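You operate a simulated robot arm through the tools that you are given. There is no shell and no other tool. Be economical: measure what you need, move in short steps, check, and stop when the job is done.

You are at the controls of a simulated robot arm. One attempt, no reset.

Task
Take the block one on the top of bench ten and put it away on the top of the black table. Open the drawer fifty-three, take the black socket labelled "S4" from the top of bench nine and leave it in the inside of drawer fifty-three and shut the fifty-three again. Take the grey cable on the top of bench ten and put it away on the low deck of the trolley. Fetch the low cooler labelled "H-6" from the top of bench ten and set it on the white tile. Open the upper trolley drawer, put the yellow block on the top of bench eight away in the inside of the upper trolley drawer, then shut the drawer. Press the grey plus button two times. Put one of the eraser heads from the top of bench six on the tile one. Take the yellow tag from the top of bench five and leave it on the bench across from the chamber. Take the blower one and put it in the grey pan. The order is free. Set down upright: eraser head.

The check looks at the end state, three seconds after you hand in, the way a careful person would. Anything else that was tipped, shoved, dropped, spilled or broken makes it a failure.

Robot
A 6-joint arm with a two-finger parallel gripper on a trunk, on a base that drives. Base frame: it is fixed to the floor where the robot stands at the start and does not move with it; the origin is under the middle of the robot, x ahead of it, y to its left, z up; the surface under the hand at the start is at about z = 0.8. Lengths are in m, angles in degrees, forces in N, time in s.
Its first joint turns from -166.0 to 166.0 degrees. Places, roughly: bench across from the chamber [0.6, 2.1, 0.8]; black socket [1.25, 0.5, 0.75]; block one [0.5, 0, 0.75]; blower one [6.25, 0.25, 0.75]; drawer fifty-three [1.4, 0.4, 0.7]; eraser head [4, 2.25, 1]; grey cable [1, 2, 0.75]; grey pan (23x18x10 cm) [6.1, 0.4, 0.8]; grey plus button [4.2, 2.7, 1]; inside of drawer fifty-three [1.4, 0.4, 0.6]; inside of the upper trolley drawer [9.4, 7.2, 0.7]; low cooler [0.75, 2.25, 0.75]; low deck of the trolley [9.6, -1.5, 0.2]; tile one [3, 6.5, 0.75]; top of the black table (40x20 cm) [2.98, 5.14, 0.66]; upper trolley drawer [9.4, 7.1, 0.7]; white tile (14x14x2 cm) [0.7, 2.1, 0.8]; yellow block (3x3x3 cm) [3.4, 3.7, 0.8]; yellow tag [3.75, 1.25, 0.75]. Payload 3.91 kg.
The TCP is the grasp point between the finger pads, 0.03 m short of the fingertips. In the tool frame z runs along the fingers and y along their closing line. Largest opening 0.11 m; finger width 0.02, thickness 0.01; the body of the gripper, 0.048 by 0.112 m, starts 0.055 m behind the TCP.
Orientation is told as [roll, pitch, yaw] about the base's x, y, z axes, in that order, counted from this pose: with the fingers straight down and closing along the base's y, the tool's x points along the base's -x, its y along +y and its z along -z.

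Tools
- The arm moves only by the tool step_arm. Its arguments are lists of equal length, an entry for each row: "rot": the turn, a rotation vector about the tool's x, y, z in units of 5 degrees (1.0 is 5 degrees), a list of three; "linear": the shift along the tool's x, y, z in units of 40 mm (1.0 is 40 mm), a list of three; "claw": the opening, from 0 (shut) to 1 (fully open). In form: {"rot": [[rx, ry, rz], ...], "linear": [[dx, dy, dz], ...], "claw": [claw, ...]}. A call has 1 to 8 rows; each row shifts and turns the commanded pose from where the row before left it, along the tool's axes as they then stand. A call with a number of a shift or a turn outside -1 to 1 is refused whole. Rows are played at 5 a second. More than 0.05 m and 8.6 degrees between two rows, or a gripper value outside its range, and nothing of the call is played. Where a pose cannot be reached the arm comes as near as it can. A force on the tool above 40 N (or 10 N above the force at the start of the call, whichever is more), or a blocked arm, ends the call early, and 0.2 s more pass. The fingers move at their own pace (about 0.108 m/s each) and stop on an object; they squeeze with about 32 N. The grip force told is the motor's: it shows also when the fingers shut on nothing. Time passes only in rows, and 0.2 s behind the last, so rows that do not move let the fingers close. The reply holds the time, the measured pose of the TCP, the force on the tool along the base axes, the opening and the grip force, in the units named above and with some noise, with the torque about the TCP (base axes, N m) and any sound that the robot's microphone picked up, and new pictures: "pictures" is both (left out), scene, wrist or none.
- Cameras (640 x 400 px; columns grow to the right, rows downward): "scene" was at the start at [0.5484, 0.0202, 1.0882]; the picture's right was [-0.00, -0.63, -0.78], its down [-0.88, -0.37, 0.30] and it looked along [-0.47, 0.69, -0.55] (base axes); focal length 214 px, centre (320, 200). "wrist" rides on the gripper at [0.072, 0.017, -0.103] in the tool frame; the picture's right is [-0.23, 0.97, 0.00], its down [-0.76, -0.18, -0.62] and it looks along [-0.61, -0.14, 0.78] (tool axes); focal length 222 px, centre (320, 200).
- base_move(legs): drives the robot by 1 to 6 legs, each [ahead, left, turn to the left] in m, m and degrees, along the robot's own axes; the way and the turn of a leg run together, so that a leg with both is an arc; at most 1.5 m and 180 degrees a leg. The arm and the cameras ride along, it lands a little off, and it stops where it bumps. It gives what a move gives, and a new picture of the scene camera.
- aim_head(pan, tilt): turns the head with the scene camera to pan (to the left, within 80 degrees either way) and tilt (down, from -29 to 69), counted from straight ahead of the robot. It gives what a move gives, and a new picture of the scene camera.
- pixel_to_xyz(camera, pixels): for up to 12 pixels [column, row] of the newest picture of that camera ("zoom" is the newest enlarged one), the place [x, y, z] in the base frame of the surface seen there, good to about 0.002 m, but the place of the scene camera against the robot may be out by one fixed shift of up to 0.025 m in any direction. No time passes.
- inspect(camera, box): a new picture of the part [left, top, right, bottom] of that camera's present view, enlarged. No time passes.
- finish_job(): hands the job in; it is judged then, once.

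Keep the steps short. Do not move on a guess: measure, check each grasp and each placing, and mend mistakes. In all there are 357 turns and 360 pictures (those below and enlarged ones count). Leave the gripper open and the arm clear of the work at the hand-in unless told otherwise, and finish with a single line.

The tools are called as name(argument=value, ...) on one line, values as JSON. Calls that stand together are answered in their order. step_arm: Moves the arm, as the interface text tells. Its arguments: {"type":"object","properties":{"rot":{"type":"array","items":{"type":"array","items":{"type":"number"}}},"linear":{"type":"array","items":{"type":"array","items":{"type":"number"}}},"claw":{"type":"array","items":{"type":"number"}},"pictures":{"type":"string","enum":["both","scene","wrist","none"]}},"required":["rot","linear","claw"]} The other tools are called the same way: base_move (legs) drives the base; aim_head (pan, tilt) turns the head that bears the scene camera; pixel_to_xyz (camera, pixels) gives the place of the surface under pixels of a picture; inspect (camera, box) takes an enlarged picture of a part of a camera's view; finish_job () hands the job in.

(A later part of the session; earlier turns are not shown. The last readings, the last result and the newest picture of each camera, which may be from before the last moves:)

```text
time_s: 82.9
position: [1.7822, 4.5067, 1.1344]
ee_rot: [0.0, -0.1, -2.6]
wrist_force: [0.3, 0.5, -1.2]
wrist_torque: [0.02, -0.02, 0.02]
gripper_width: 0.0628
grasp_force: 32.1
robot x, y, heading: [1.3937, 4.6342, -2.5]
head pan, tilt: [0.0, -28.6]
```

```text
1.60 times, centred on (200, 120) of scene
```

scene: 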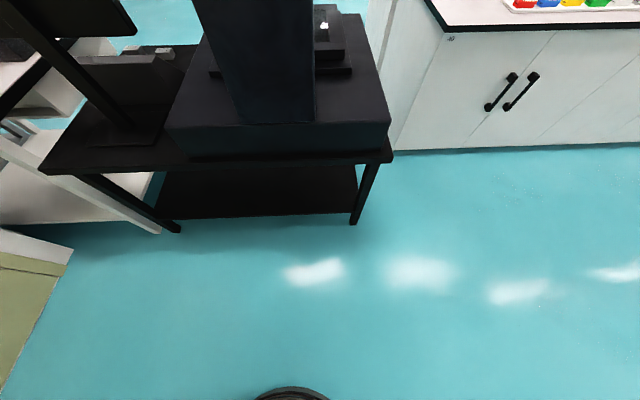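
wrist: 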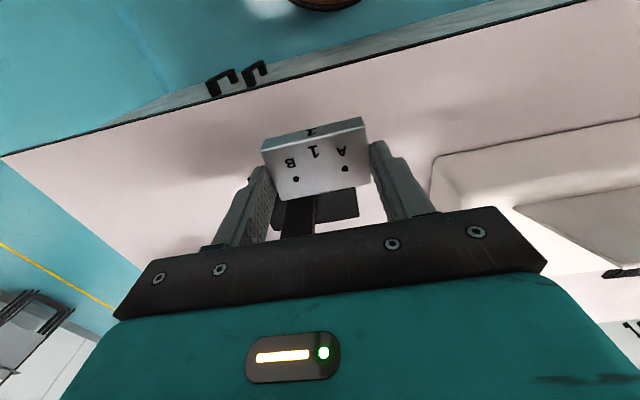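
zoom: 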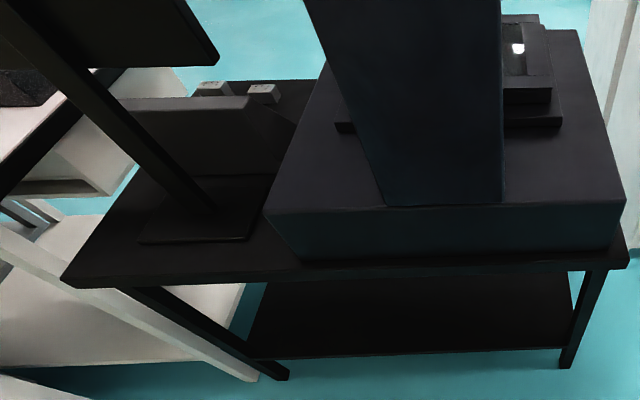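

aim_head(pan=35, tilt=-29)

pixel_to_xyz(camera="scene", pixels=[[300, 100], [350, 100], [400, 100], [450, 100], [300, 50], [350, 50], [400, 50], [450, 50], [500, 50], [250, 50], [500, 20], [550, 100]])

```text
time_s: 83.9
position: [1.782, 4.5065, 1.1343]
ee_rot: [0.0, 0.0, -2.6]
wrist_force: [0.4, 0.1, -1.2]
wrist_torque: [-0.01, 0.01, -0.01]
gripper_width: 0.0634
grasp_force: 32.1
robot x, y, heading: [1.3921, 4.6337, -2.5]
head pan, tilt: [35.0, -28.6]
```

scene: 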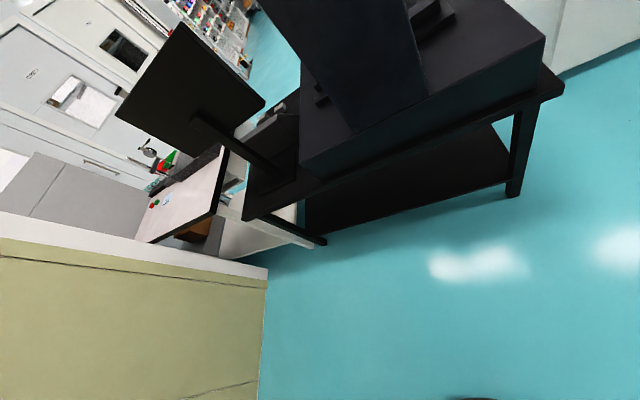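

```text
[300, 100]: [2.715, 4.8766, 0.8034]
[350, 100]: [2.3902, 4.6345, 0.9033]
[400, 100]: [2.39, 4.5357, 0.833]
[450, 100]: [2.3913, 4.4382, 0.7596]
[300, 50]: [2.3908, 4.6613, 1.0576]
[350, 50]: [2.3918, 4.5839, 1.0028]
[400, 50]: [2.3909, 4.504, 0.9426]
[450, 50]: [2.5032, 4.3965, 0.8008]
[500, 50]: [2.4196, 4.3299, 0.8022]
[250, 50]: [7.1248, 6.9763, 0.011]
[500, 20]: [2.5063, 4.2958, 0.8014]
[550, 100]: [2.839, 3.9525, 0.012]
```

The free spot of the black table lies on its east side (small blocks at (2.96,5.13)), so I must go round island two. I turn to face −y and look down the aisle.

base_move(legs=[[0, 0, -87.5], [0.3, 0.6, 0]])

aim_head(pan=0, tilt=-29)

pixel_to_xyz(camera="scene", pixels=[[100, 200], [150, 100], [200, 50], [250, 20], [320, 100], [400, 50], [450, 100], [500, 150], [550, 200], [320, 20], [380, 20], [600, 100]])

```text
time_s: 91.4
position: [1.895, 3.9364, 1.1349]
ee_rot: [0.0, -0.1, -89.5]
wrist_force: [-1.0, 0.3, -0.7]
wrist_torque: [-0.01, -0.02, 0.04]
gripper_width: 0.0634
grasp_force: 31.7
robot x, y, heading: [2.003, 4.3316, -89.5]
head pan, tilt: [35.0, -28.6]
```

scene: 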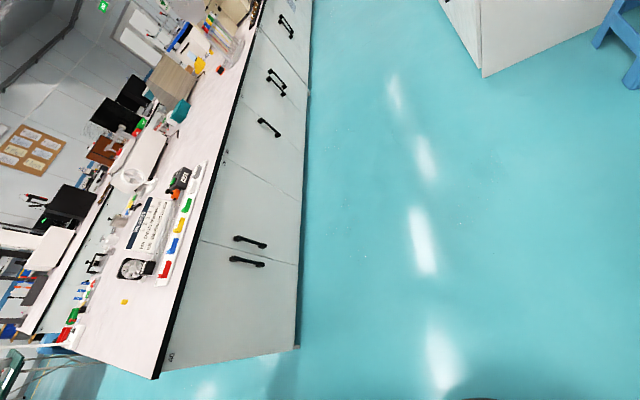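

```text
time_s: 92.4
position: [1.8939, 3.935, 1.1339]
ee_rot: [0.0, 0.1, -89.5]
wrist_force: [-0.4, -0.2, -0.7]
wrist_torque: [0.02, 0.01, 0.02]
gripper_width: 0.0635
grasp_force: 31.9
robot x, y, heading: [2.0033, 4.333, -89.5]
head pan, tilt: [0.0, -28.6]
```

scene: 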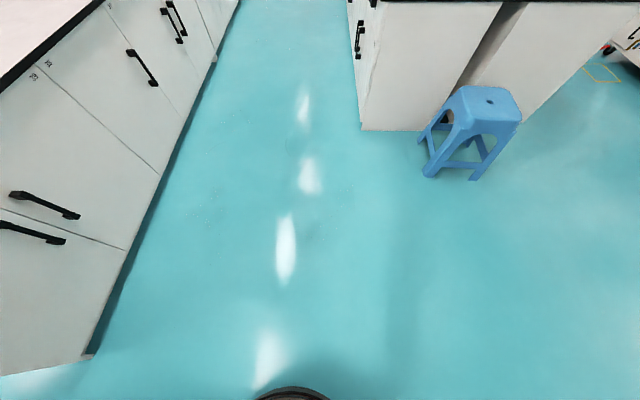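

```text
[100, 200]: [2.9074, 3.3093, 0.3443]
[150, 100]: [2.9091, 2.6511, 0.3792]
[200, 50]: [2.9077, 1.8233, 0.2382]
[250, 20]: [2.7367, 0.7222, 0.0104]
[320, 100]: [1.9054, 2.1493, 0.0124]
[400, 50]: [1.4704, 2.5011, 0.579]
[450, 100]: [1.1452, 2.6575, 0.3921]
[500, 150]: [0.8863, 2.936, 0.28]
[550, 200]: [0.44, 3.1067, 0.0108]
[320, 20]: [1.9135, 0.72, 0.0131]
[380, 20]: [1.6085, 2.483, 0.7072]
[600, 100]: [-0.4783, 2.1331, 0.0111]
```

The aisle centre is x≈2.27. I shift left 0.25 and drive down it.

base_move(legs=[[0, 0.25, 0], [1.5, 0, 0], [1.5, 0, 0], [1.5, 0, 0]])

```text
time_s: 93.7
position: [1.9967, 3.9397, 1.1339]
ee_rot: [-0.2, -0.1, -88.8]
wrist_force: [0.2, 0.0, -1.2]
wrist_torque: [-0.01, 0.02, 0.01]
gripper_width: 0.0633
grasp_force: 31.9
robot x, y, heading: [2.098, 4.3413, -89.0]
head pan, tilt: [0.0, -28.6]
stopped in leg 1: the robot was blocked; the commanded pose is now the measured one
```

scene: 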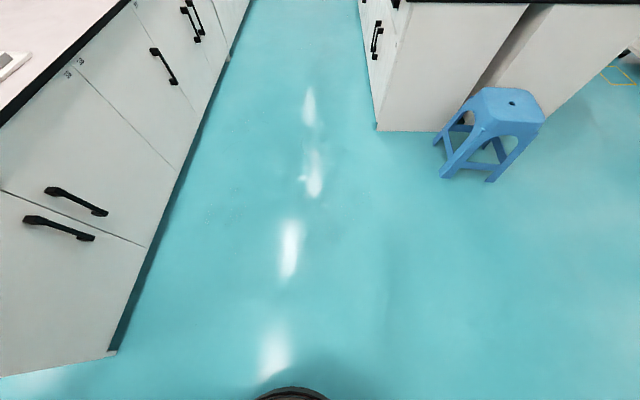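

I bumped the black table's edge lightly; I move away to the right, and check the table position.

base_move(legs=[[0, -0.08, 0]])

aim_head(pan=75, tilt=0)

```text
time_s: 94.8
position: [1.9171, 3.9391, 1.1345]
ee_rot: [0.0, -0.1, -89.0]
wrist_force: [-0.1, -0.8, -0.6]
wrist_torque: [0.02, 0.01, -0.03]
gripper_width: 0.0629
grasp_force: 32.0
robot x, y, heading: [2.0211, 4.3347, -88.9]
head pan, tilt: [0.0, -28.6]
```

scene: 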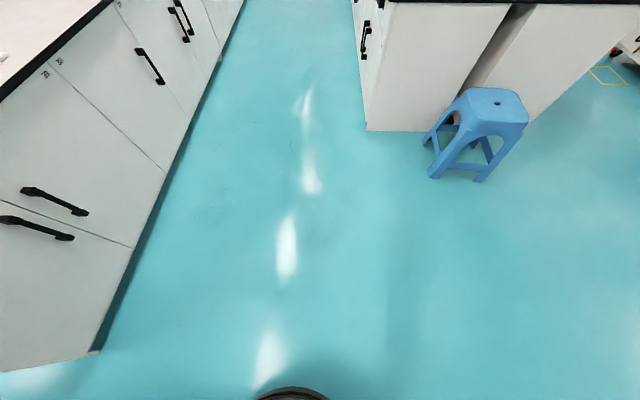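

```text
time_s: 96.2
position: [1.9173, 3.9384, 1.1338]
ee_rot: [0.1, 0.0, -88.9]
wrist_force: [0.0, 0.5, -1.8]
wrist_torque: [0.01, 0.02, 0.0]
gripper_width: 0.0636
grasp_force: 31.9
robot x, y, heading: [2.019, 4.3362, -88.6]
head pan, tilt: [75.0, 0.0]
```

scene: 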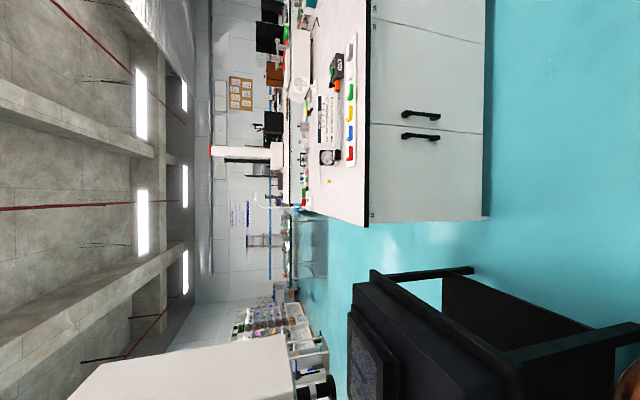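

pixel_to_xyz(camera="scene", pixels=[[372, 272], [516, 365], [360, 290], [480, 350], [620, 340], [375, 215], [485, 215], [470, 270], [475, 218]])

```text
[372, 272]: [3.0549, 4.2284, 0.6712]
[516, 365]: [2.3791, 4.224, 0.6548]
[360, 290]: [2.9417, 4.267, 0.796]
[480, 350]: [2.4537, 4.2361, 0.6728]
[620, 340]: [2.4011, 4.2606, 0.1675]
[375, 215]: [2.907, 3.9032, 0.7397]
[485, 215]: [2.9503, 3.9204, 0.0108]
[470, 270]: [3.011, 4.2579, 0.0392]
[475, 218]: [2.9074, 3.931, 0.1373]
```

The table seems in place. I go ahead 0.9 first, then shift left and drive on.

base_move(legs=[[0.9, 0, 0], [0, 0.25, -1], [1.5, 0, 0], [1.5, 0, 0]])

aim_head(pan=0, tilt=-29)

```text
time_s: 116.3
position: [2.2058, 0.0645, 1.1351]
ee_rot: [0.0, 0.0, -90.4]
wrist_force: [0.0, -0.1, 0.1]
wrist_torque: [-0.01, -0.01, 0.02]
gripper_width: 0.0631
grasp_force: 32.2
robot x, y, heading: [2.321, 0.4612, -90.7]
head pan, tilt: [75.0, 0.0]
```

scene: 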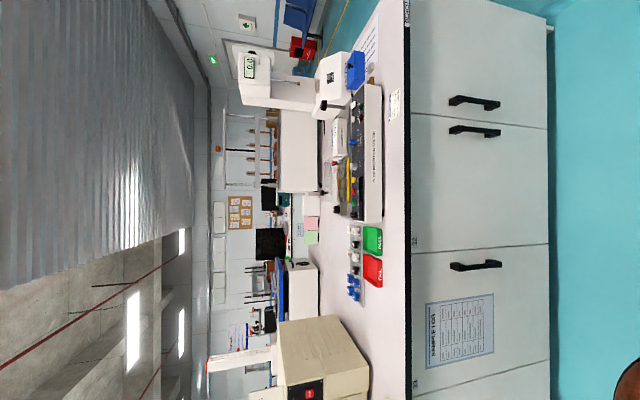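

```text
time_s: 117.8
position: [2.2053, 0.064, 1.1344]
ee_rot: [0.0, 0.0, -90.4]
wrist_force: [0.1, 1.2, -1.2]
wrist_torque: [0.03, 0.0, -0.01]
gripper_width: 0.0631
grasp_force: 32.0
robot x, y, heading: [2.3189, 0.4582, -90.7]
head pan, tilt: [0.0, -28.6]
```

scene: 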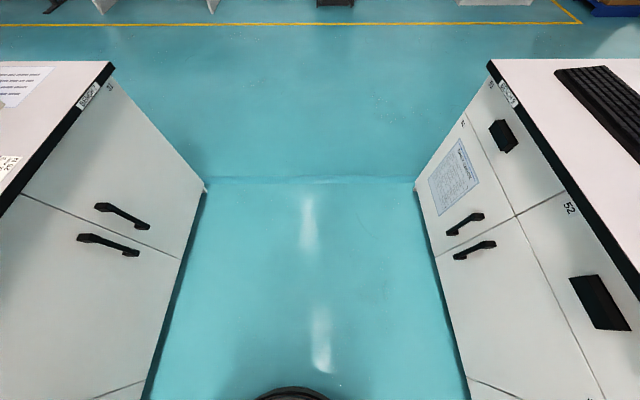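

Drawers 51/52 are visible right; 53 is beside the robot. I drive out past the island ends and turn left.

base_move(legs=[[1.5, 0, 0], [0.5, 0, 0], [0, 0, 90], [1.5, 0, 0]])

pixel_to_xyz(camera="scene", pixels=[[50, 150], [150, 100], [200, 50], [250, 20], [320, 20], [320, 100], [400, 30], [450, 100], [100, 50], [30, 30], [550, 100], [100, 200]])

```text
time_s: 138.7
position: [4.235, -1.7997, 1.1343]
ee_rot: [0.0, 0.0, -3.9]
wrist_force: [1.0, 0.2, -0.5]
wrist_torque: [0.01, -0.01, 0.0]
gripper_width: 0.0635
grasp_force: 31.9
robot x, y, heading: [3.8473, -1.6591, -4.0]
head pan, tilt: [0.0, -28.6]
```

scene: 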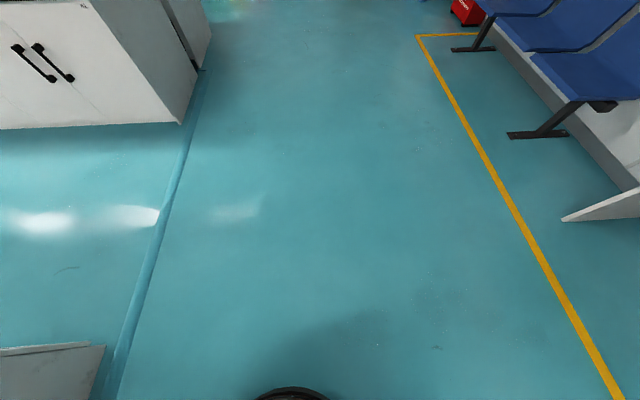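

```text
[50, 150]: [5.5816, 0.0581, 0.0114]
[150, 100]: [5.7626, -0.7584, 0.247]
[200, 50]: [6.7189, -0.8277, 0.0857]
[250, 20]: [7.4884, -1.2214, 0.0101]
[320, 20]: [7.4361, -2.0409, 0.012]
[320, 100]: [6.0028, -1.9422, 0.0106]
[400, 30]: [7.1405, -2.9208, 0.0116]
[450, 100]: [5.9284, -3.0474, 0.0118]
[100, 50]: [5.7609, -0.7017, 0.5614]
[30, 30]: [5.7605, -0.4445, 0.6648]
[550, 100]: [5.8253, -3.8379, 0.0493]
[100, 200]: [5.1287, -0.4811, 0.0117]
```

Island three starts at x=5.76; the next aisle centre is about x=5.05. I drive there and turn left.

base_move(legs=[[1.2, 0.08, 4], [0, 0, 90]])

pixel_to_xyz(camera="scene", pixels=[[100, 200], [150, 150], [200, 100], [230, 60], [320, 100], [320, 20], [420, 60], [450, 150], [500, 200], [250, 30]])

```text
time_s: 148.7
position: [5.144, -1.2142, 1.1345]
ee_rot: [0.0, -0.1, 92.5]
wrist_force: [0.5, 0.3, -2.1]
wrist_torque: [0.03, 0.01, 0.0]
gripper_width: 0.0633
grasp_force: 32.2
robot x, y, heading: [5.0527, -1.6163, 92.6]
head pan, tilt: [0.0, -28.6]
```

scene: 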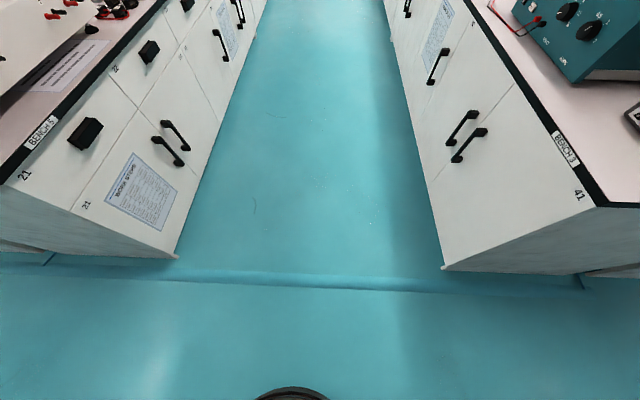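

```text
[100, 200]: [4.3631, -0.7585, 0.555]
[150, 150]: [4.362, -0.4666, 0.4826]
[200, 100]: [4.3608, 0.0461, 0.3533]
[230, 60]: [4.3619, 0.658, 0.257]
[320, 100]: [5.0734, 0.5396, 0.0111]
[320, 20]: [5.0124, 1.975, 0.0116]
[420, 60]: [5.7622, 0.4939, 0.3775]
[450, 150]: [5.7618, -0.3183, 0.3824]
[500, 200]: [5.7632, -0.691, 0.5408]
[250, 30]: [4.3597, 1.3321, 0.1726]
```

Bench five is left, bench three right. I drive up the aisle.

base_move(legs=[[0, 0, -2.6], [1.5, 0, 0], [1.5, 0, 0], [1.2, 0, 0]])

pixel_to_xyz(camera="scene", pixels=[[100, 200], [150, 150], [200, 100], [230, 60], [320, 100], [320, 20], [420, 60], [450, 150], [500, 200], [250, 30]])

aim_head(pan=60, tilt=-15)

```text
time_s: 169.6
position: [5.1855, 3.059, 1.1352]
ee_rot: [0.0, 0.0, 88.1]
wrist_force: [-1.2, 0.5, -1.2]
wrist_torque: [-0.03, 0.01, 0.0]
gripper_width: 0.0633
grasp_force: 32.0
robot x, y, heading: [5.0609, 2.6697, 88.0]
head pan, tilt: [0.0, -28.6]
```

scene: 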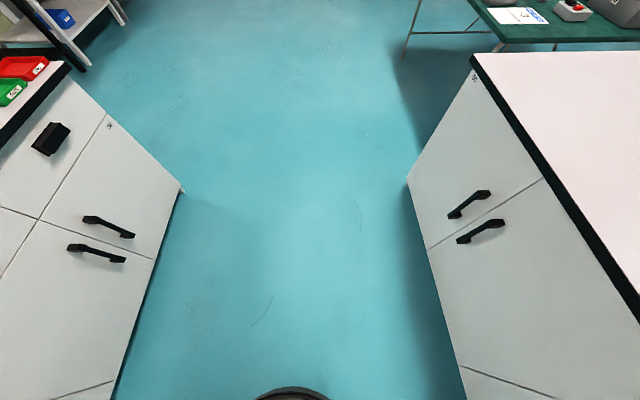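

```text
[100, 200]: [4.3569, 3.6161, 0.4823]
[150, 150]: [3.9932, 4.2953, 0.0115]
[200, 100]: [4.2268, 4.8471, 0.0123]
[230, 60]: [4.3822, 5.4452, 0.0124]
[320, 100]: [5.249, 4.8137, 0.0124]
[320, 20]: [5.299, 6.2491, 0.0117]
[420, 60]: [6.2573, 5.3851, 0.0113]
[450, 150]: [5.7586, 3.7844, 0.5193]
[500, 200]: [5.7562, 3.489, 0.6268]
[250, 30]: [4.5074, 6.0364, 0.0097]
```

```text
time_s: 170.9
position: [5.1853, 3.059, 1.1341]
ee_rot: [0.0, 0.0, 88.1]
wrist_force: [0.2, -0.2, -0.6]
wrist_torque: [-0.04, -0.01, 0.02]
gripper_width: 0.0633
grasp_force: 31.6
robot x, y, heading: [5.0586, 2.6672, 88.0]
head pan, tilt: [60.0, -15.0]
```

scene: 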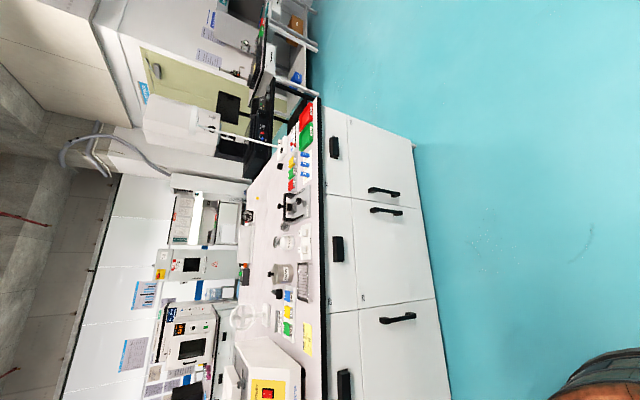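

The way north is open. I drive to y≈4.95, turn left and approach the black table's east side.

base_move(legs=[[1.5, 0.05, 2], [0.8, 0, 0], [0, 0, 90], [0.7, 0, 0]])

aim_head(pan=0, tilt=-29)

pixel_to_xyz(camera="scene", pixels=[[100, 200], [200, 100], [250, 60], [320, 100], [320, 20], [320, 60], [420, 60], [450, 150], [500, 100], [550, 60], [380, 40]])

```text
refused: leg 1 is longer than a leg can be; nothing moved
```

```text
time_s: 172.2
position: [5.1845, 3.0585, 1.1341]
ee_rot: [0.0, 0.0, 88.2]
wrist_force: [-0.1, 0.1, -1.3]
wrist_torque: [0.02, -0.02, 0.01]
gripper_width: 0.0632
grasp_force: 31.9
robot x, y, heading: [5.0591, 2.6629, 88.4]
head pan, tilt: [0.0, -28.6]
```

scene: 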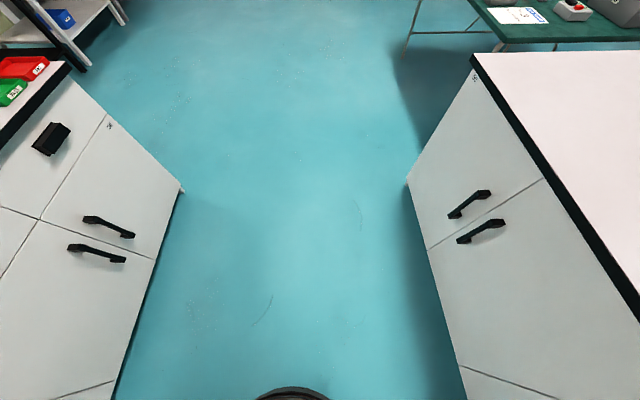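

```text
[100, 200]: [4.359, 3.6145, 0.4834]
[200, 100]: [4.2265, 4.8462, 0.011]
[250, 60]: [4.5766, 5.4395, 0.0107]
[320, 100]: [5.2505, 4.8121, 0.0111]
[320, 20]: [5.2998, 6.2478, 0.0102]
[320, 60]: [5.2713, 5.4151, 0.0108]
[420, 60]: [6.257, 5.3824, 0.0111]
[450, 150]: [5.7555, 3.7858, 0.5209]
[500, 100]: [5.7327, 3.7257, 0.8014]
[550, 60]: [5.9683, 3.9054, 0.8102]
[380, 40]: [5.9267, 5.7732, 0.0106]
```

base_move(legs=[[1.45, 0.05, 2], [0.8, 0, 0], [0, 0, 90], [0.7, 0, 0]])

pixel_to_xyz(camera="scene", pixels=[[100, 200], [200, 100], [250, 60], [320, 100], [320, 20], [320, 60], [420, 60], [450, 150], [500, 100], [550, 60], [380, 40]])

```text
time_s: 190.5
position: [3.9829, 5.0126, 1.134]
ee_rot: [0.0, 0.0, 179.1]
wrist_force: [0.2, 0.1, -0.7]
wrist_torque: [0.0, -0.01, -0.02]
gripper_width: 0.0632
grasp_force: 32.0
robot x, y, heading: [4.3766, 4.8981, 179.0]
head pan, tilt: [0.0, -28.6]
```

scene: 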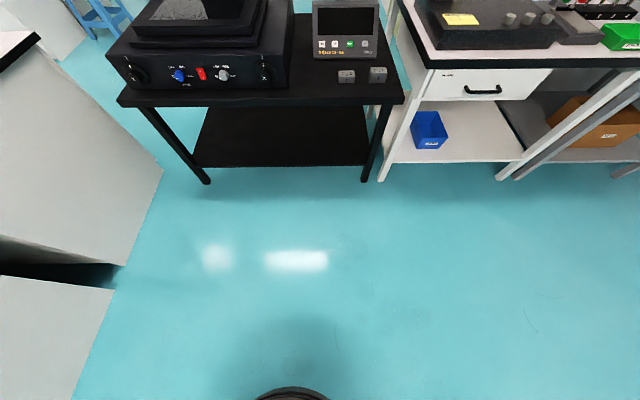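

```text
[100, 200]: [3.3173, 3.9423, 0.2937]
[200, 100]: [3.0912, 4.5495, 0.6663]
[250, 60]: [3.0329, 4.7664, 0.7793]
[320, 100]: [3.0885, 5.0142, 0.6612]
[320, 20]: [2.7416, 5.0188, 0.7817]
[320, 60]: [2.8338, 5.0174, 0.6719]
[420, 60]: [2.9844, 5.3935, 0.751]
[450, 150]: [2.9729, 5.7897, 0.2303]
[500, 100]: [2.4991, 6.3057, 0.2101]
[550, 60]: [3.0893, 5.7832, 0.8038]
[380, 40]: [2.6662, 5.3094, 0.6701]
```

The table's east side is free; two small blocks stand at (346,75) and (377,75). I move ahead 0.55 m, then measure.

base_move(legs=[[0.55, 0, 0]])

aim_head(pan=0, tilt=-10)

```text
time_s: 193.6
position: [3.4522, 5.0251, 1.135]
ee_rot: [0.0, -0.1, 178.8]
wrist_force: [0.3, -0.3, -2.4]
wrist_torque: [-0.01, 0.0, 0.01]
gripper_width: 0.0633
grasp_force: 32.3
robot x, y, heading: [3.8489, 4.9059, 178.8]
head pan, tilt: [0.0, -28.6]
```

scene: 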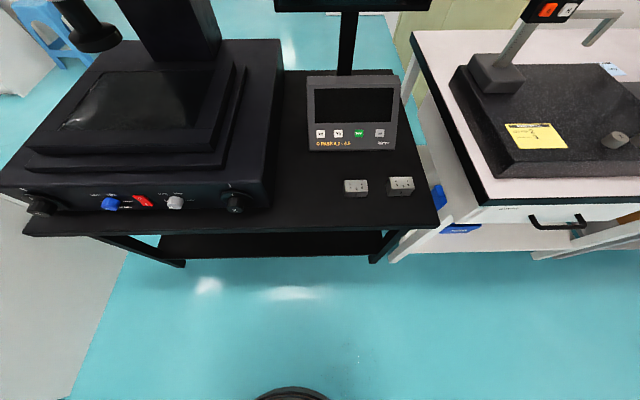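

```text
time_s: 194.4
position: [3.4518, 5.0261, 1.1339]
ee_rot: [-0.1, 0.0, 178.8]
wrist_force: [0.2, -0.6, -1.5]
wrist_torque: [0.02, -0.01, 0.01]
gripper_width: 0.0632
grasp_force: 32.2
robot x, y, heading: [3.8454, 4.9096, 178.9]
head pan, tilt: [0.0, -10.0]
```

scene: 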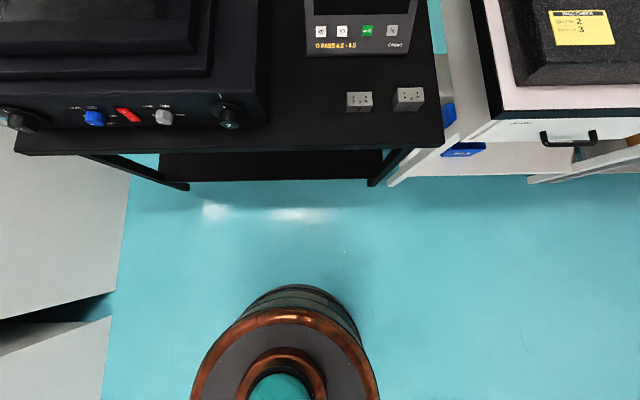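

pixel_to_xyz(camera="scene", pixels=[[359, 98], [348, 111], [371, 108], [410, 97], [290, 110], [290, 140], [268, 100], [230, 117], [308, 50], [310, 100], [310, 130], [440, 135]])

inspect(camera="scene", box=[230, 20, 470, 170])

```text
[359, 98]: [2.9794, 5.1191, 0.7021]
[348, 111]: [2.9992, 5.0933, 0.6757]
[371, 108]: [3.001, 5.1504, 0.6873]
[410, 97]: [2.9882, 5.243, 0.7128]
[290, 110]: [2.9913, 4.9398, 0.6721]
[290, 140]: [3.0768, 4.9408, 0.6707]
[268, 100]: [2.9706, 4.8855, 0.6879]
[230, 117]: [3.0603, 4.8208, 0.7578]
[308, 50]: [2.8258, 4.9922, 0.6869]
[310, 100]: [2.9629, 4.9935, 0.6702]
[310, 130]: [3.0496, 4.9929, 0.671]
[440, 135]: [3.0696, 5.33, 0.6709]
```

```text
2.67 times, centred on (350, 95) of scene
```

zoom: 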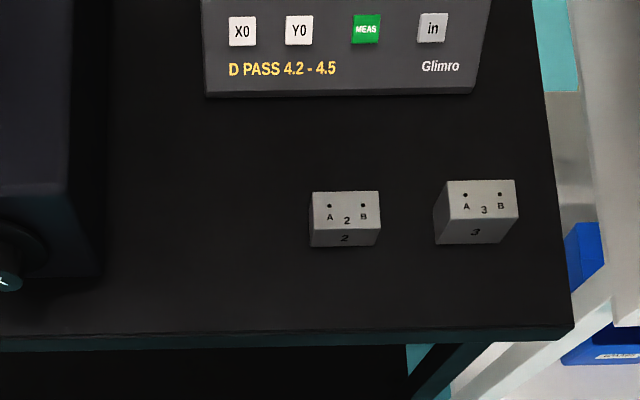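

Free spot: centre (3.01,4.98), table top at true z≈0.659. I move the hand over it at height first.

step_arm(rot=[[0, 0, 0], [0, 0, 0], [0, 0, 0], [0, 0, 0], [0, 0, 0], [0, 0, 0], [0, 0, 0], [0, 0, 0]], linear=[[-1, 0.15, 0], [-1, 0.15, 0], [-1, 0.15, 0], [-1, 0.15, 0], [-1, 0.15, 0.5], [-1, 0.15, 0.5], [-1, 0.15, 0.5], [-1, 0.1, 0.5]], claw=[0.3, 0.3, 0.3, 0.3, 0.3, 0.3, 0.3, 0.3], pictures="none")

step_arm(rot=[[0, 0, 0], [0, 0, 0], [0, 0, 0], [0, 0, 0], [0, 0, 0], [0, 0, 0], [0, 0, 0]], linear=[[-1, 0, 0.5], [-1, 0, 0.5], [-0.9, 0, 0.5], [0, 0, 1], [0, 0, 1], [0, 0, 1], [0, 0, 1]], claw=[0.3, 0.3, 0.3, 0.3, 0.3, 0.3, 0.3], pictures="both")

```text
time_s: 196.2
position: [3.1317, 4.987, 1.0583]
ee_rot: [0.0, -0.1, 178.8]
wrist_force: [1.2, 0.3, 0.4]
wrist_torque: [0.02, 0.1, -0.01]
gripper_width: 0.0634
grasp_force: 31.9
robot x, y, heading: [3.8492, 4.9072, 178.7]
head pan, tilt: [0.0, -10.0]
```

```text
time_s: 197.8
position: [3.0138, 4.9872, 0.8329]
ee_rot: [0.0, -0.1, 178.8]
wrist_force: [0.4, -0.3, -0.8]
wrist_torque: [0.0, 0.03, 0.02]
gripper_width: 0.0633
grasp_force: 31.3
robot x, y, heading: [3.8454, 4.9098, 178.4]
head pan, tilt: [0.0, -10.0]
```

scene: 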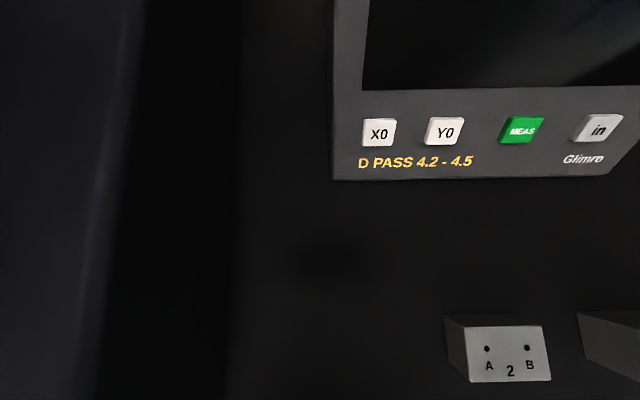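
wrist: 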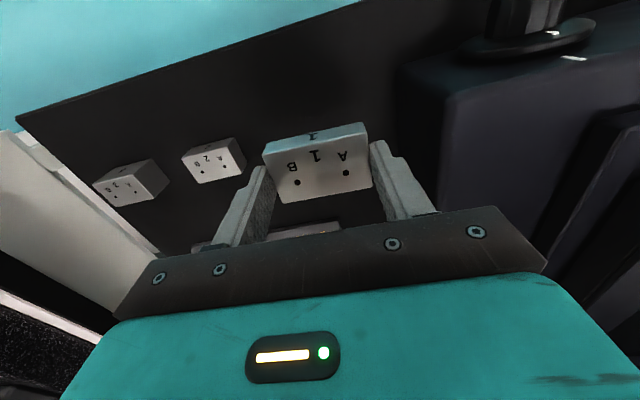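

pixel_to_xyz(camera="wrist", pixels=[[540, 35], [450, 110], [400, 75], [195, 165], [240, 160], [100, 100], [300, 110], [395, 140], [310, 235]])

```text
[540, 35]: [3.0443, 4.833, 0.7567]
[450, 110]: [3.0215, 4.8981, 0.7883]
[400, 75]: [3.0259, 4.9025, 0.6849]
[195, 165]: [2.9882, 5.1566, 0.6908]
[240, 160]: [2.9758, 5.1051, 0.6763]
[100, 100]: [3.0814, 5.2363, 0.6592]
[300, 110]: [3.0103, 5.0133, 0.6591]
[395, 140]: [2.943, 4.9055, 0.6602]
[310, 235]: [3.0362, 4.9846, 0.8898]
```

Gap between box (y 4.90) and block 2 (y 5.105); I centre at y≈5.0 and lower to just above contact.

step_arm(rot=[[0, 0, 0], [0, 0, 0], [0, 0, 0], [0, 0, 0], [0, 0, 0]], linear=[[0, -0.33, 0], [0, 0, 1], [0, 0, 1], [0, 0, 1], [0, 0, 0.4]], claw=[0.3, 0.3, 0.3, 0.3, 0.3], pictures="wrist")

```text
time_s: 199.0
position: [3.0124, 4.9994, 0.6998]
ee_rot: [-0.1, -0.2, 178.7]
wrist_force: [1.4, -0.7, -0.9]
wrist_torque: [0.02, 0.02, 0.01]
gripper_width: 0.0635
grasp_force: 32.4
robot x, y, heading: [3.8458, 4.911, 178.9]
head pan, tilt: [0.0, -10.0]
```

wrist: 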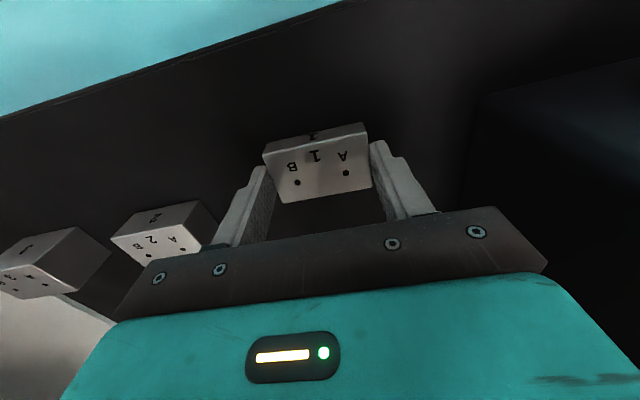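

step_arm(rot=[[0, 0, 0], [0, 0, 0], [0, 0, 0], [0, 0, 0], [0, 0, 0], [0, 0, 0], [0, 0, 0]], linear=[[0, 0, 0.13], [0, 0, 0], [0, 0, 0], [0, 0, 0], [0, 0, -1], [0, 0, -1], [0, 0, -1]], claw=[0.3, 0.3, 0.75, 0.75, 0.75, 0.75, 0.75], pictures="wrist")

```text
time_s: 200.6
position: [3.0129, 5.0028, 0.8119]
ee_rot: [0.0, 0.0, 178.8]
wrist_force: [0.0, -0.4, -1.1]
wrist_torque: [0.02, 0.02, 0.02]
gripper_width: 0.0824
grasp_force: 0.0
robot x, y, heading: [3.8464, 4.9073, 178.6]
head pan, tilt: [0.0, -10.0]
```

wrist: 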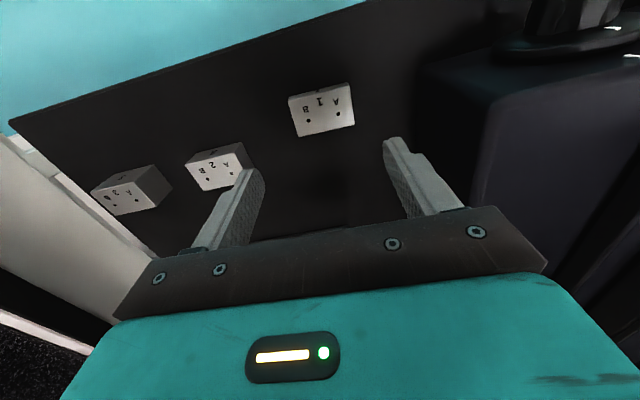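

Block one is set down correctly. I raise and retract the hand, then look north-west for tile one.

step_arm(rot=[[0, 0, 0], [0, 0, 0], [0, 0, 0], [0, 0, 0], [0, 0, 0], [0, 0, 0], [0, 0, 0], [0, 0, 0]], linear=[[0, 0, -1], [0, 0, -1], [0, 0, -1], [0.7, 0, -0.7], [0.7, 0, -0.7], [0.7, 0, -0.7], [1, 0, 0], [1, 0, 0]], claw=[1, 1, 1, 1, 1, 1, 1, 1], pictures="none")

step_arm(rot=[[0, 0, 0], [0, 0, 0], [0, 0, 0], [0, 0, 0], [0, 0, 0], [0, 0, 0], [0, 0, 0]], linear=[[1, -0.5, 0], [1, -0.5, 0], [1, -0.5, 0], [1, -0.5, 0], [1, -0.5, 0], [1, -0.3, 0], [1, 0, 0]], claw=[1, 1, 1, 1, 1, 1, 1], pictures="none")

aim_head(pan=-45, tilt=-15)

```text
time_s: 202.4
position: [3.1775, 5.0019, 1.0153]
ee_rot: [0.0, 0.0, 178.9]
wrist_force: [-0.8, 0.3, -1.3]
wrist_torque: [-0.01, -0.03, 0.03]
gripper_width: 0.1099
grasp_force: 0.1
robot x, y, heading: [3.8474, 4.9045, 179.1]
head pan, tilt: [0.0, -10.0]
```

```text
time_s: 204.0
position: [3.4604, 5.1044, 1.0168]
ee_rot: [0.0, 0.0, 178.8]
wrist_force: [0.1, 0.2, 0.5]
wrist_torque: [-0.01, -0.03, 0.01]
gripper_width: 0.1102
grasp_force: 0.0
robot x, y, heading: [3.841, 4.9064, 178.9]
head pan, tilt: [0.0, -10.0]
```

```text
time_s: 205.1
position: [3.4597, 5.1032, 1.0161]
ee_rot: [-0.1, -0.1, 178.8]
wrist_force: [-0.9, 0.1, -0.1]
wrist_torque: [0.0, -0.01, 0.03]
gripper_width: 0.1102
grasp_force: 0.0
robot x, y, heading: [3.8479, 4.9105, 178.7]
head pan, tilt: [-45.0, -15.0]
```

scene: 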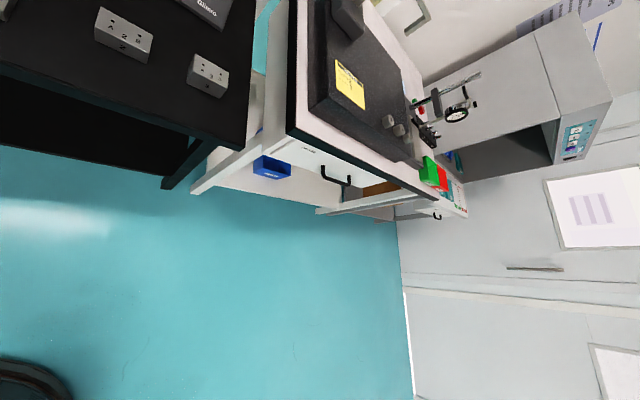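

inspect(camera="scene", box=[360, 60, 520, 240])

pixel_to_xyz(camera="scene", pixels=[[427, 170], [443, 180], [455, 195], [428, 132], [405, 160], [390, 120], [290, 130], [320, 140], [430, 195], [395, 225], [455, 115]])

```text
2.22 times, centred on (440, 150) of scene
```

zoom: 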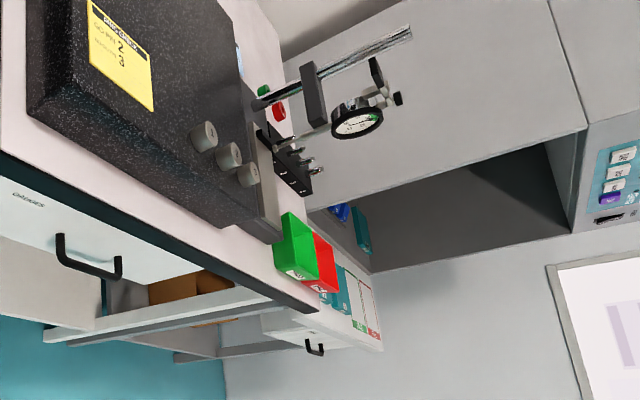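

```text
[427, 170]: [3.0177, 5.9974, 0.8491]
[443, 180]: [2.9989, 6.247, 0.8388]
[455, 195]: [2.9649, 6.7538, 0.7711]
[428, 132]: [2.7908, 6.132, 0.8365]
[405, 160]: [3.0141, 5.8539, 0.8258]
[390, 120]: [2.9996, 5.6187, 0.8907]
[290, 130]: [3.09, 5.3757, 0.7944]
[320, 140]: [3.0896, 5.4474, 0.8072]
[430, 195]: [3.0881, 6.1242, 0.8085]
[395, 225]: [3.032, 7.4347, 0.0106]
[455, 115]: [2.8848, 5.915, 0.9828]
```

Now to bench six: back out to x≈5.0, strafe left (−y) down the aisle with the hand facing the bench.

base_move(legs=[[-1.15, 0, 1], [0, 1.5, 0], [0, 0.9, 0]])

aim_head(pan=0, tilt=-25)

```text
time_s: 222.3
position: [4.6262, 2.6903, 1.0165]
ee_rot: [0.1, 0.0, -179.6]
wrist_force: [0.5, 0.2, -0.6]
wrist_torque: [-0.02, 0.01, -0.03]
gripper_width: 0.1103
grasp_force: 0.1
robot x, y, heading: [5.018, 2.5055, -179.7]
head pan, tilt: [-45.0, -15.0]
```

scene: 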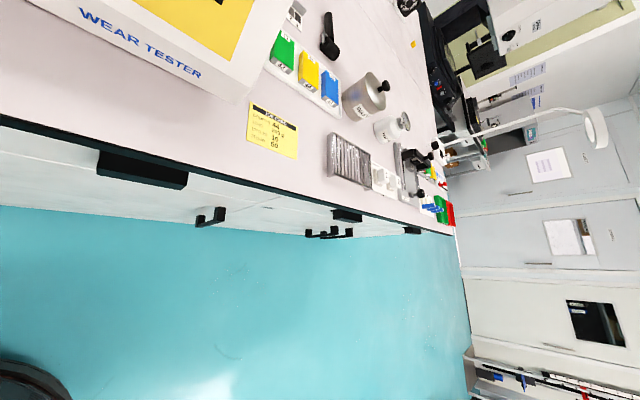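

```text
time_s: 223.4
position: [4.6273, 2.6903, 1.0168]
ee_rot: [-0.1, 0.0, -179.6]
wrist_force: [-1.3, -0.3, 0.7]
wrist_torque: [0.03, 0.02, 0.0]
gripper_width: 0.11
grasp_force: 0.1
robot x, y, heading: [5.0197, 2.5049, -179.5]
head pan, tilt: [0.0, -25.0]
```

scene: 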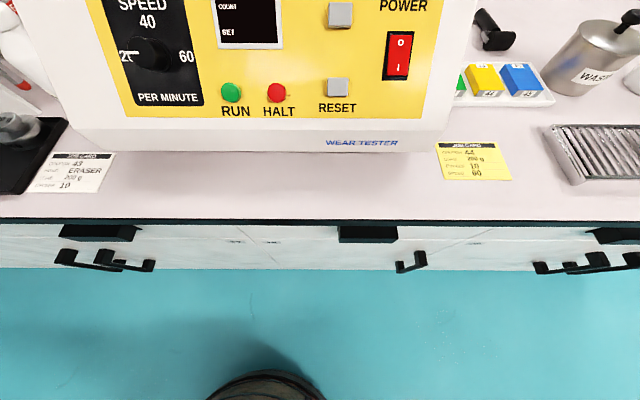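

A wear tester with a panel. I raise the hand to see all the buttons.

step_arm(rot=[[0, -1, 0], [0, -1, 0], [0, -1, 0], [0, -1, 0], [0, -1, 0], [0, -1, 0], [0, 0, 0]], linear=[[0, 0, -1], [0, 0, -1], [0, 0, -1], [0, 0, -1], [0, 0, -1], [0, 0, -1], [0, 0, 0]], claw=[1, 1, 1, 1, 1, 1, 1], pictures="scene")

```text
time_s: 225.1
position: [4.6812, 2.6912, 1.2508]
ee_rot: [-0.2, -30.1, -179.6]
wrist_force: [0.6, 0.2, -0.2]
wrist_torque: [0.03, 0.02, 0.0]
gripper_width: 0.1102
grasp_force: 0.1
robot x, y, heading: [5.0188, 2.5049, -179.6]
head pan, tilt: [0.0, -25.0]
```

scene: 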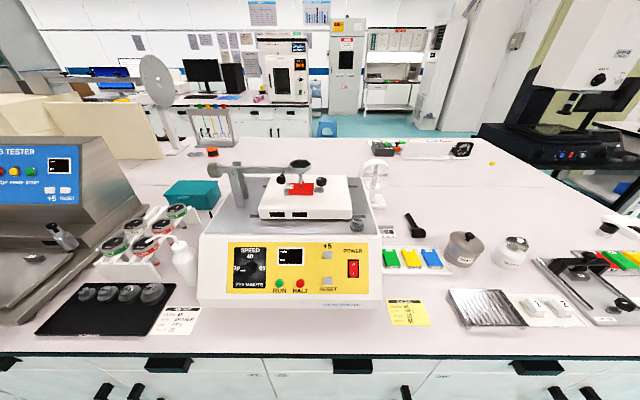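

inspect(camera="scene", box=[220, 235, 380, 305])

inspect(camera="scene", box=[20, 260, 220, 350])

pixel_to_xyz(camera="scene", pixels=[[327, 254], [327, 290], [87, 293], [107, 293], [130, 293], [151, 293], [330, 305], [320, 240], [300, 285], [353, 270], [100, 318], [180, 320]])

```text
4.00 times, centred on (300, 270) of scene
```

zoom: 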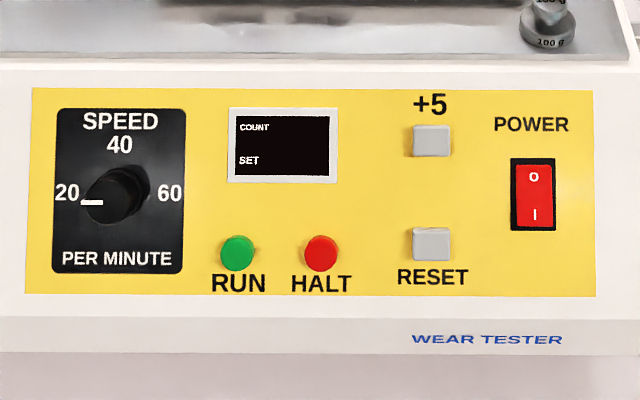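

```text
3.20 times, centred on (120, 305) of scene
```

zoom: 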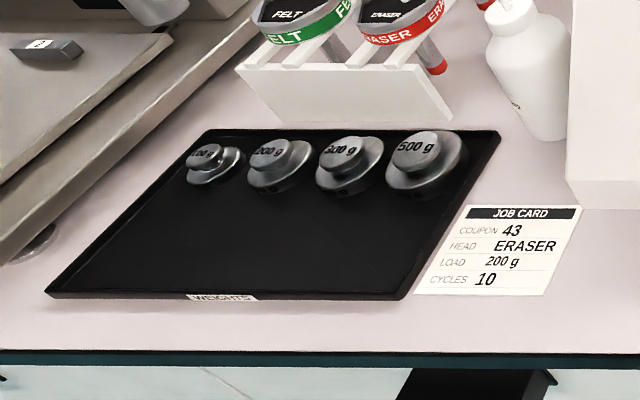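

```text
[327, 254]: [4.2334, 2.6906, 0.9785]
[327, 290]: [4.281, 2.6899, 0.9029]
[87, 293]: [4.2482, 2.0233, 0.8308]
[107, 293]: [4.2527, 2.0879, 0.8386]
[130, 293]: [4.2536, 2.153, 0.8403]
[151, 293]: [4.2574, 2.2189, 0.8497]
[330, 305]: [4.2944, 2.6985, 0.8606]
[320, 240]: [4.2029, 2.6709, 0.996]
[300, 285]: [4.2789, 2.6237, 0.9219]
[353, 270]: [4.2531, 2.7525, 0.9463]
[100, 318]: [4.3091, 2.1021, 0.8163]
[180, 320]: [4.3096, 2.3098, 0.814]
```

Grey "+5" button on the wear tester panel: about (4.233,2.708,0.967) after shift; the panel normal leans 32° up. The eraser heads hang in the white rack. I pitch the hand to face the panel, fingers closed.

step_arm(rot=[[0, -0.93, 0], [0, -0.93, 0], [0, -0.93, 0], [0, -0.93, 0], [0, -0.93, 0], [0, -0.93, 0], [0, 0, 0], [0, 0, 0]], linear=[[0, -0.4, 0], [0, 0, 0], [0, 0, 0], [0, 0, 0], [0, 0, 0], [0, 0, 0], [0, 0, 1], [0, 0, 1]], claw=[0, 0, 0, 0, 0, 0, 0, 0], pictures="none")

step_arm(rot=[[0, 0, 0], [0, 0, 0], [0, 0, 0], [0, 0, 0], [0, 0, 0], [0, 0, 0]], linear=[[0, 0, 1], [0, 0, 1], [0, 0, 1], [0, 0, 1], [0, 0, 1], [0, 0, 1]], claw=[0, 0, 0, 0, 0, 0], pictures="both")

```text
time_s: 226.8
position: [4.6095, 2.7036, 1.2057]
ee_rot: [-0.1, -58.0, -179.5]
wrist_force: [0.0, -0.9, -0.8]
wrist_torque: [-0.04, -0.01, -0.03]
gripper_width: 0.0003
grasp_force: 31.6
robot x, y, heading: [5.0218, 2.5038, -179.5]
head pan, tilt: [0.0, -25.0]
```

```text
time_s: 228.2
position: [4.406, 2.7015, 1.0815]
ee_rot: [0.0, -58.0, -179.6]
wrist_force: [0.7, 0.0, 0.4]
wrist_torque: [-0.02, 0.02, -0.01]
gripper_width: 0.0
grasp_force: 31.5
robot x, y, heading: [5.0154, 2.5051, -179.6]
head pan, tilt: [0.0, -25.0]
```

scene: 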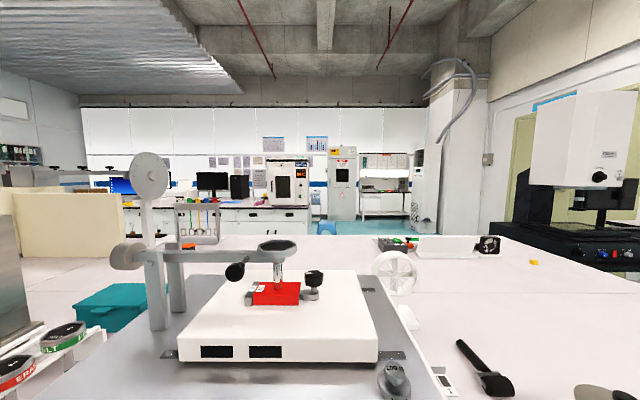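
wrist: 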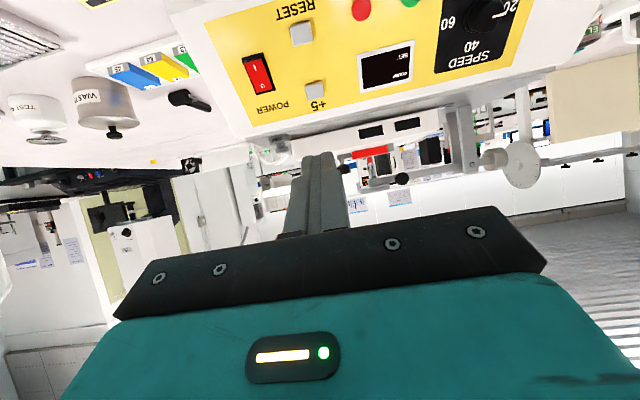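

pixel_to_xyz(camera="wrist", pixels=[[314, 88], [310, 86], [320, 90], [301, 33], [300, 70], [345, 50], [280, 90]])

inspect(camera="wrist", box=[270, 20, 430, 130])

```text
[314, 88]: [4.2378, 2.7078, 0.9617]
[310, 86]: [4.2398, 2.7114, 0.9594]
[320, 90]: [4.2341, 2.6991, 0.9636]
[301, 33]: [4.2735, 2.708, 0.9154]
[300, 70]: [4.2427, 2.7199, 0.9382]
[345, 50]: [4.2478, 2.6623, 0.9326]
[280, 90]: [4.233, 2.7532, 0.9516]
```

```text
3.64 times, centred on (350, 75) of wrist
```

zoom: 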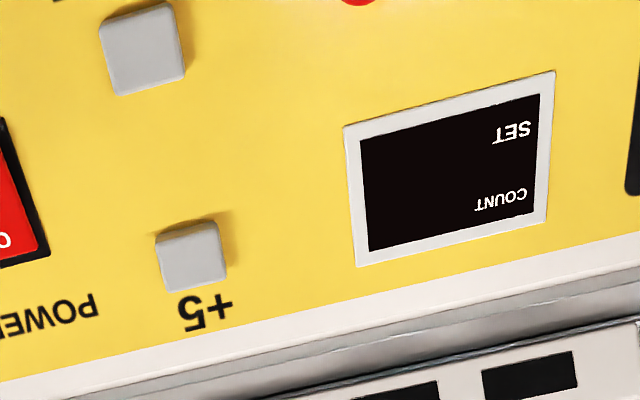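

Button centre (4.237,2.7065,0.962). I align and approach to about 2 cm from it.

step_arm(rot=[[0, 0, 0], [0, 0, 0], [0, 0, 0], [0, 0, 0], [0, 0, 0]], linear=[[0.29, -0.12, 0], [0, 0, 1], [0, 0, 1], [0, 0, 1], [0, 0, 0.8]], claw=[0, 0, 0, 0, 0], pictures="wrist")

```text
time_s: 229.4
position: [4.2837, 2.709, 0.9886]
ee_rot: [0.0, -58.0, -179.5]
wrist_force: [-0.2, 0.5, 0.9]
wrist_torque: [-0.02, -0.04, -0.01]
gripper_width: 0.0001
grasp_force: 31.8
robot x, y, heading: [5.0174, 2.4988, -179.5]
head pan, tilt: [0.0, -25.0]
```

wrist: 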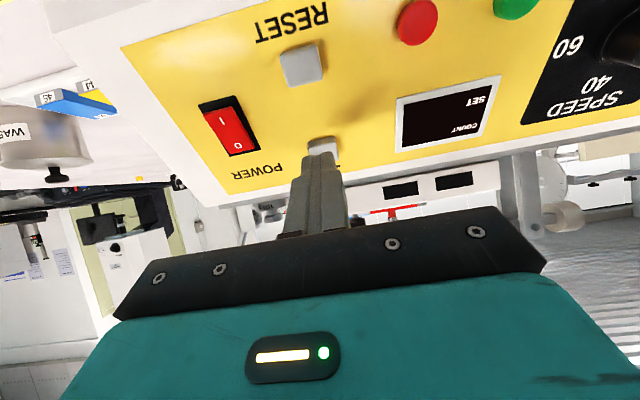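

Tip aligned, about 24 mm away. I advance in small rows.

step_arm(rot=[[0, 0, 0], [0, 0, 0], [0, 0, 0]], linear=[[0, 0, 0.4], [0, 0, 0.12], [0, 0, 0]], claw=[0, 0, 0], pictures="wrist")

```text
time_s: 230.2
position: [4.2664, 2.7098, 0.977]
ee_rot: [-0.1, -57.9, -179.5]
wrist_force: [0.3, -0.8, 0.3]
wrist_torque: [0.03, -0.01, 0.0]
gripper_width: 0.0
grasp_force: 32.1
robot x, y, heading: [5.0211, 2.5068, -179.6]
head pan, tilt: [0.0, -25.0]
```

wrist: 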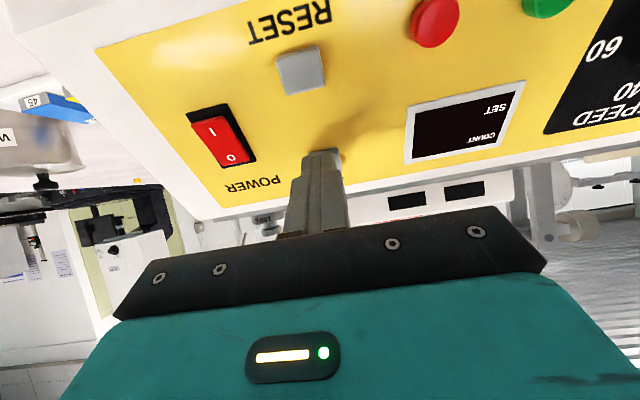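

step_arm(rot=[[0, 0, 0], [0, 0, 0]], linear=[[0, 0, 0.1], [0, 0, 0]], claw=[0, 0], pictures="none")

step_arm(rot=[[0, 0, 0], [0, 0, 0]], linear=[[0, 0, 0.06], [0, 0, 0]], claw=[0, 0], pictures="wrist")

```text
time_s: 230.8
position: [4.264, 2.709, 0.9761]
ee_rot: [-0.1, -58.0, -179.5]
wrist_force: [0.1, 0.4, 1.0]
wrist_torque: [0.0, 0.04, -0.02]
gripper_width: 0.0002
grasp_force: 32.2
robot x, y, heading: [5.0196, 2.506, -180.0]
head pan, tilt: [0.0, -25.0]
```

```text
time_s: 231.4
position: [4.2623, 2.7092, 0.9743]
ee_rot: [-0.1, -58.0, -179.5]
wrist_force: [1.7, 0.8, 0.7]
wrist_torque: [0.0, -0.03, -0.01]
gripper_width: 0.0001
grasp_force: 31.9
robot x, y, heading: [5.02, 2.5035, -179.7]
head pan, tilt: [0.0, -25.0]
```

wrist: 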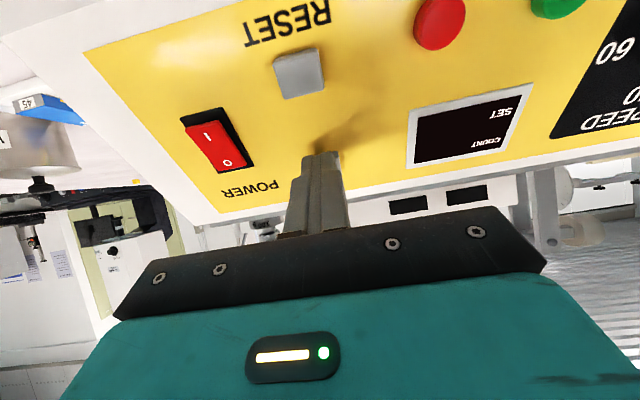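

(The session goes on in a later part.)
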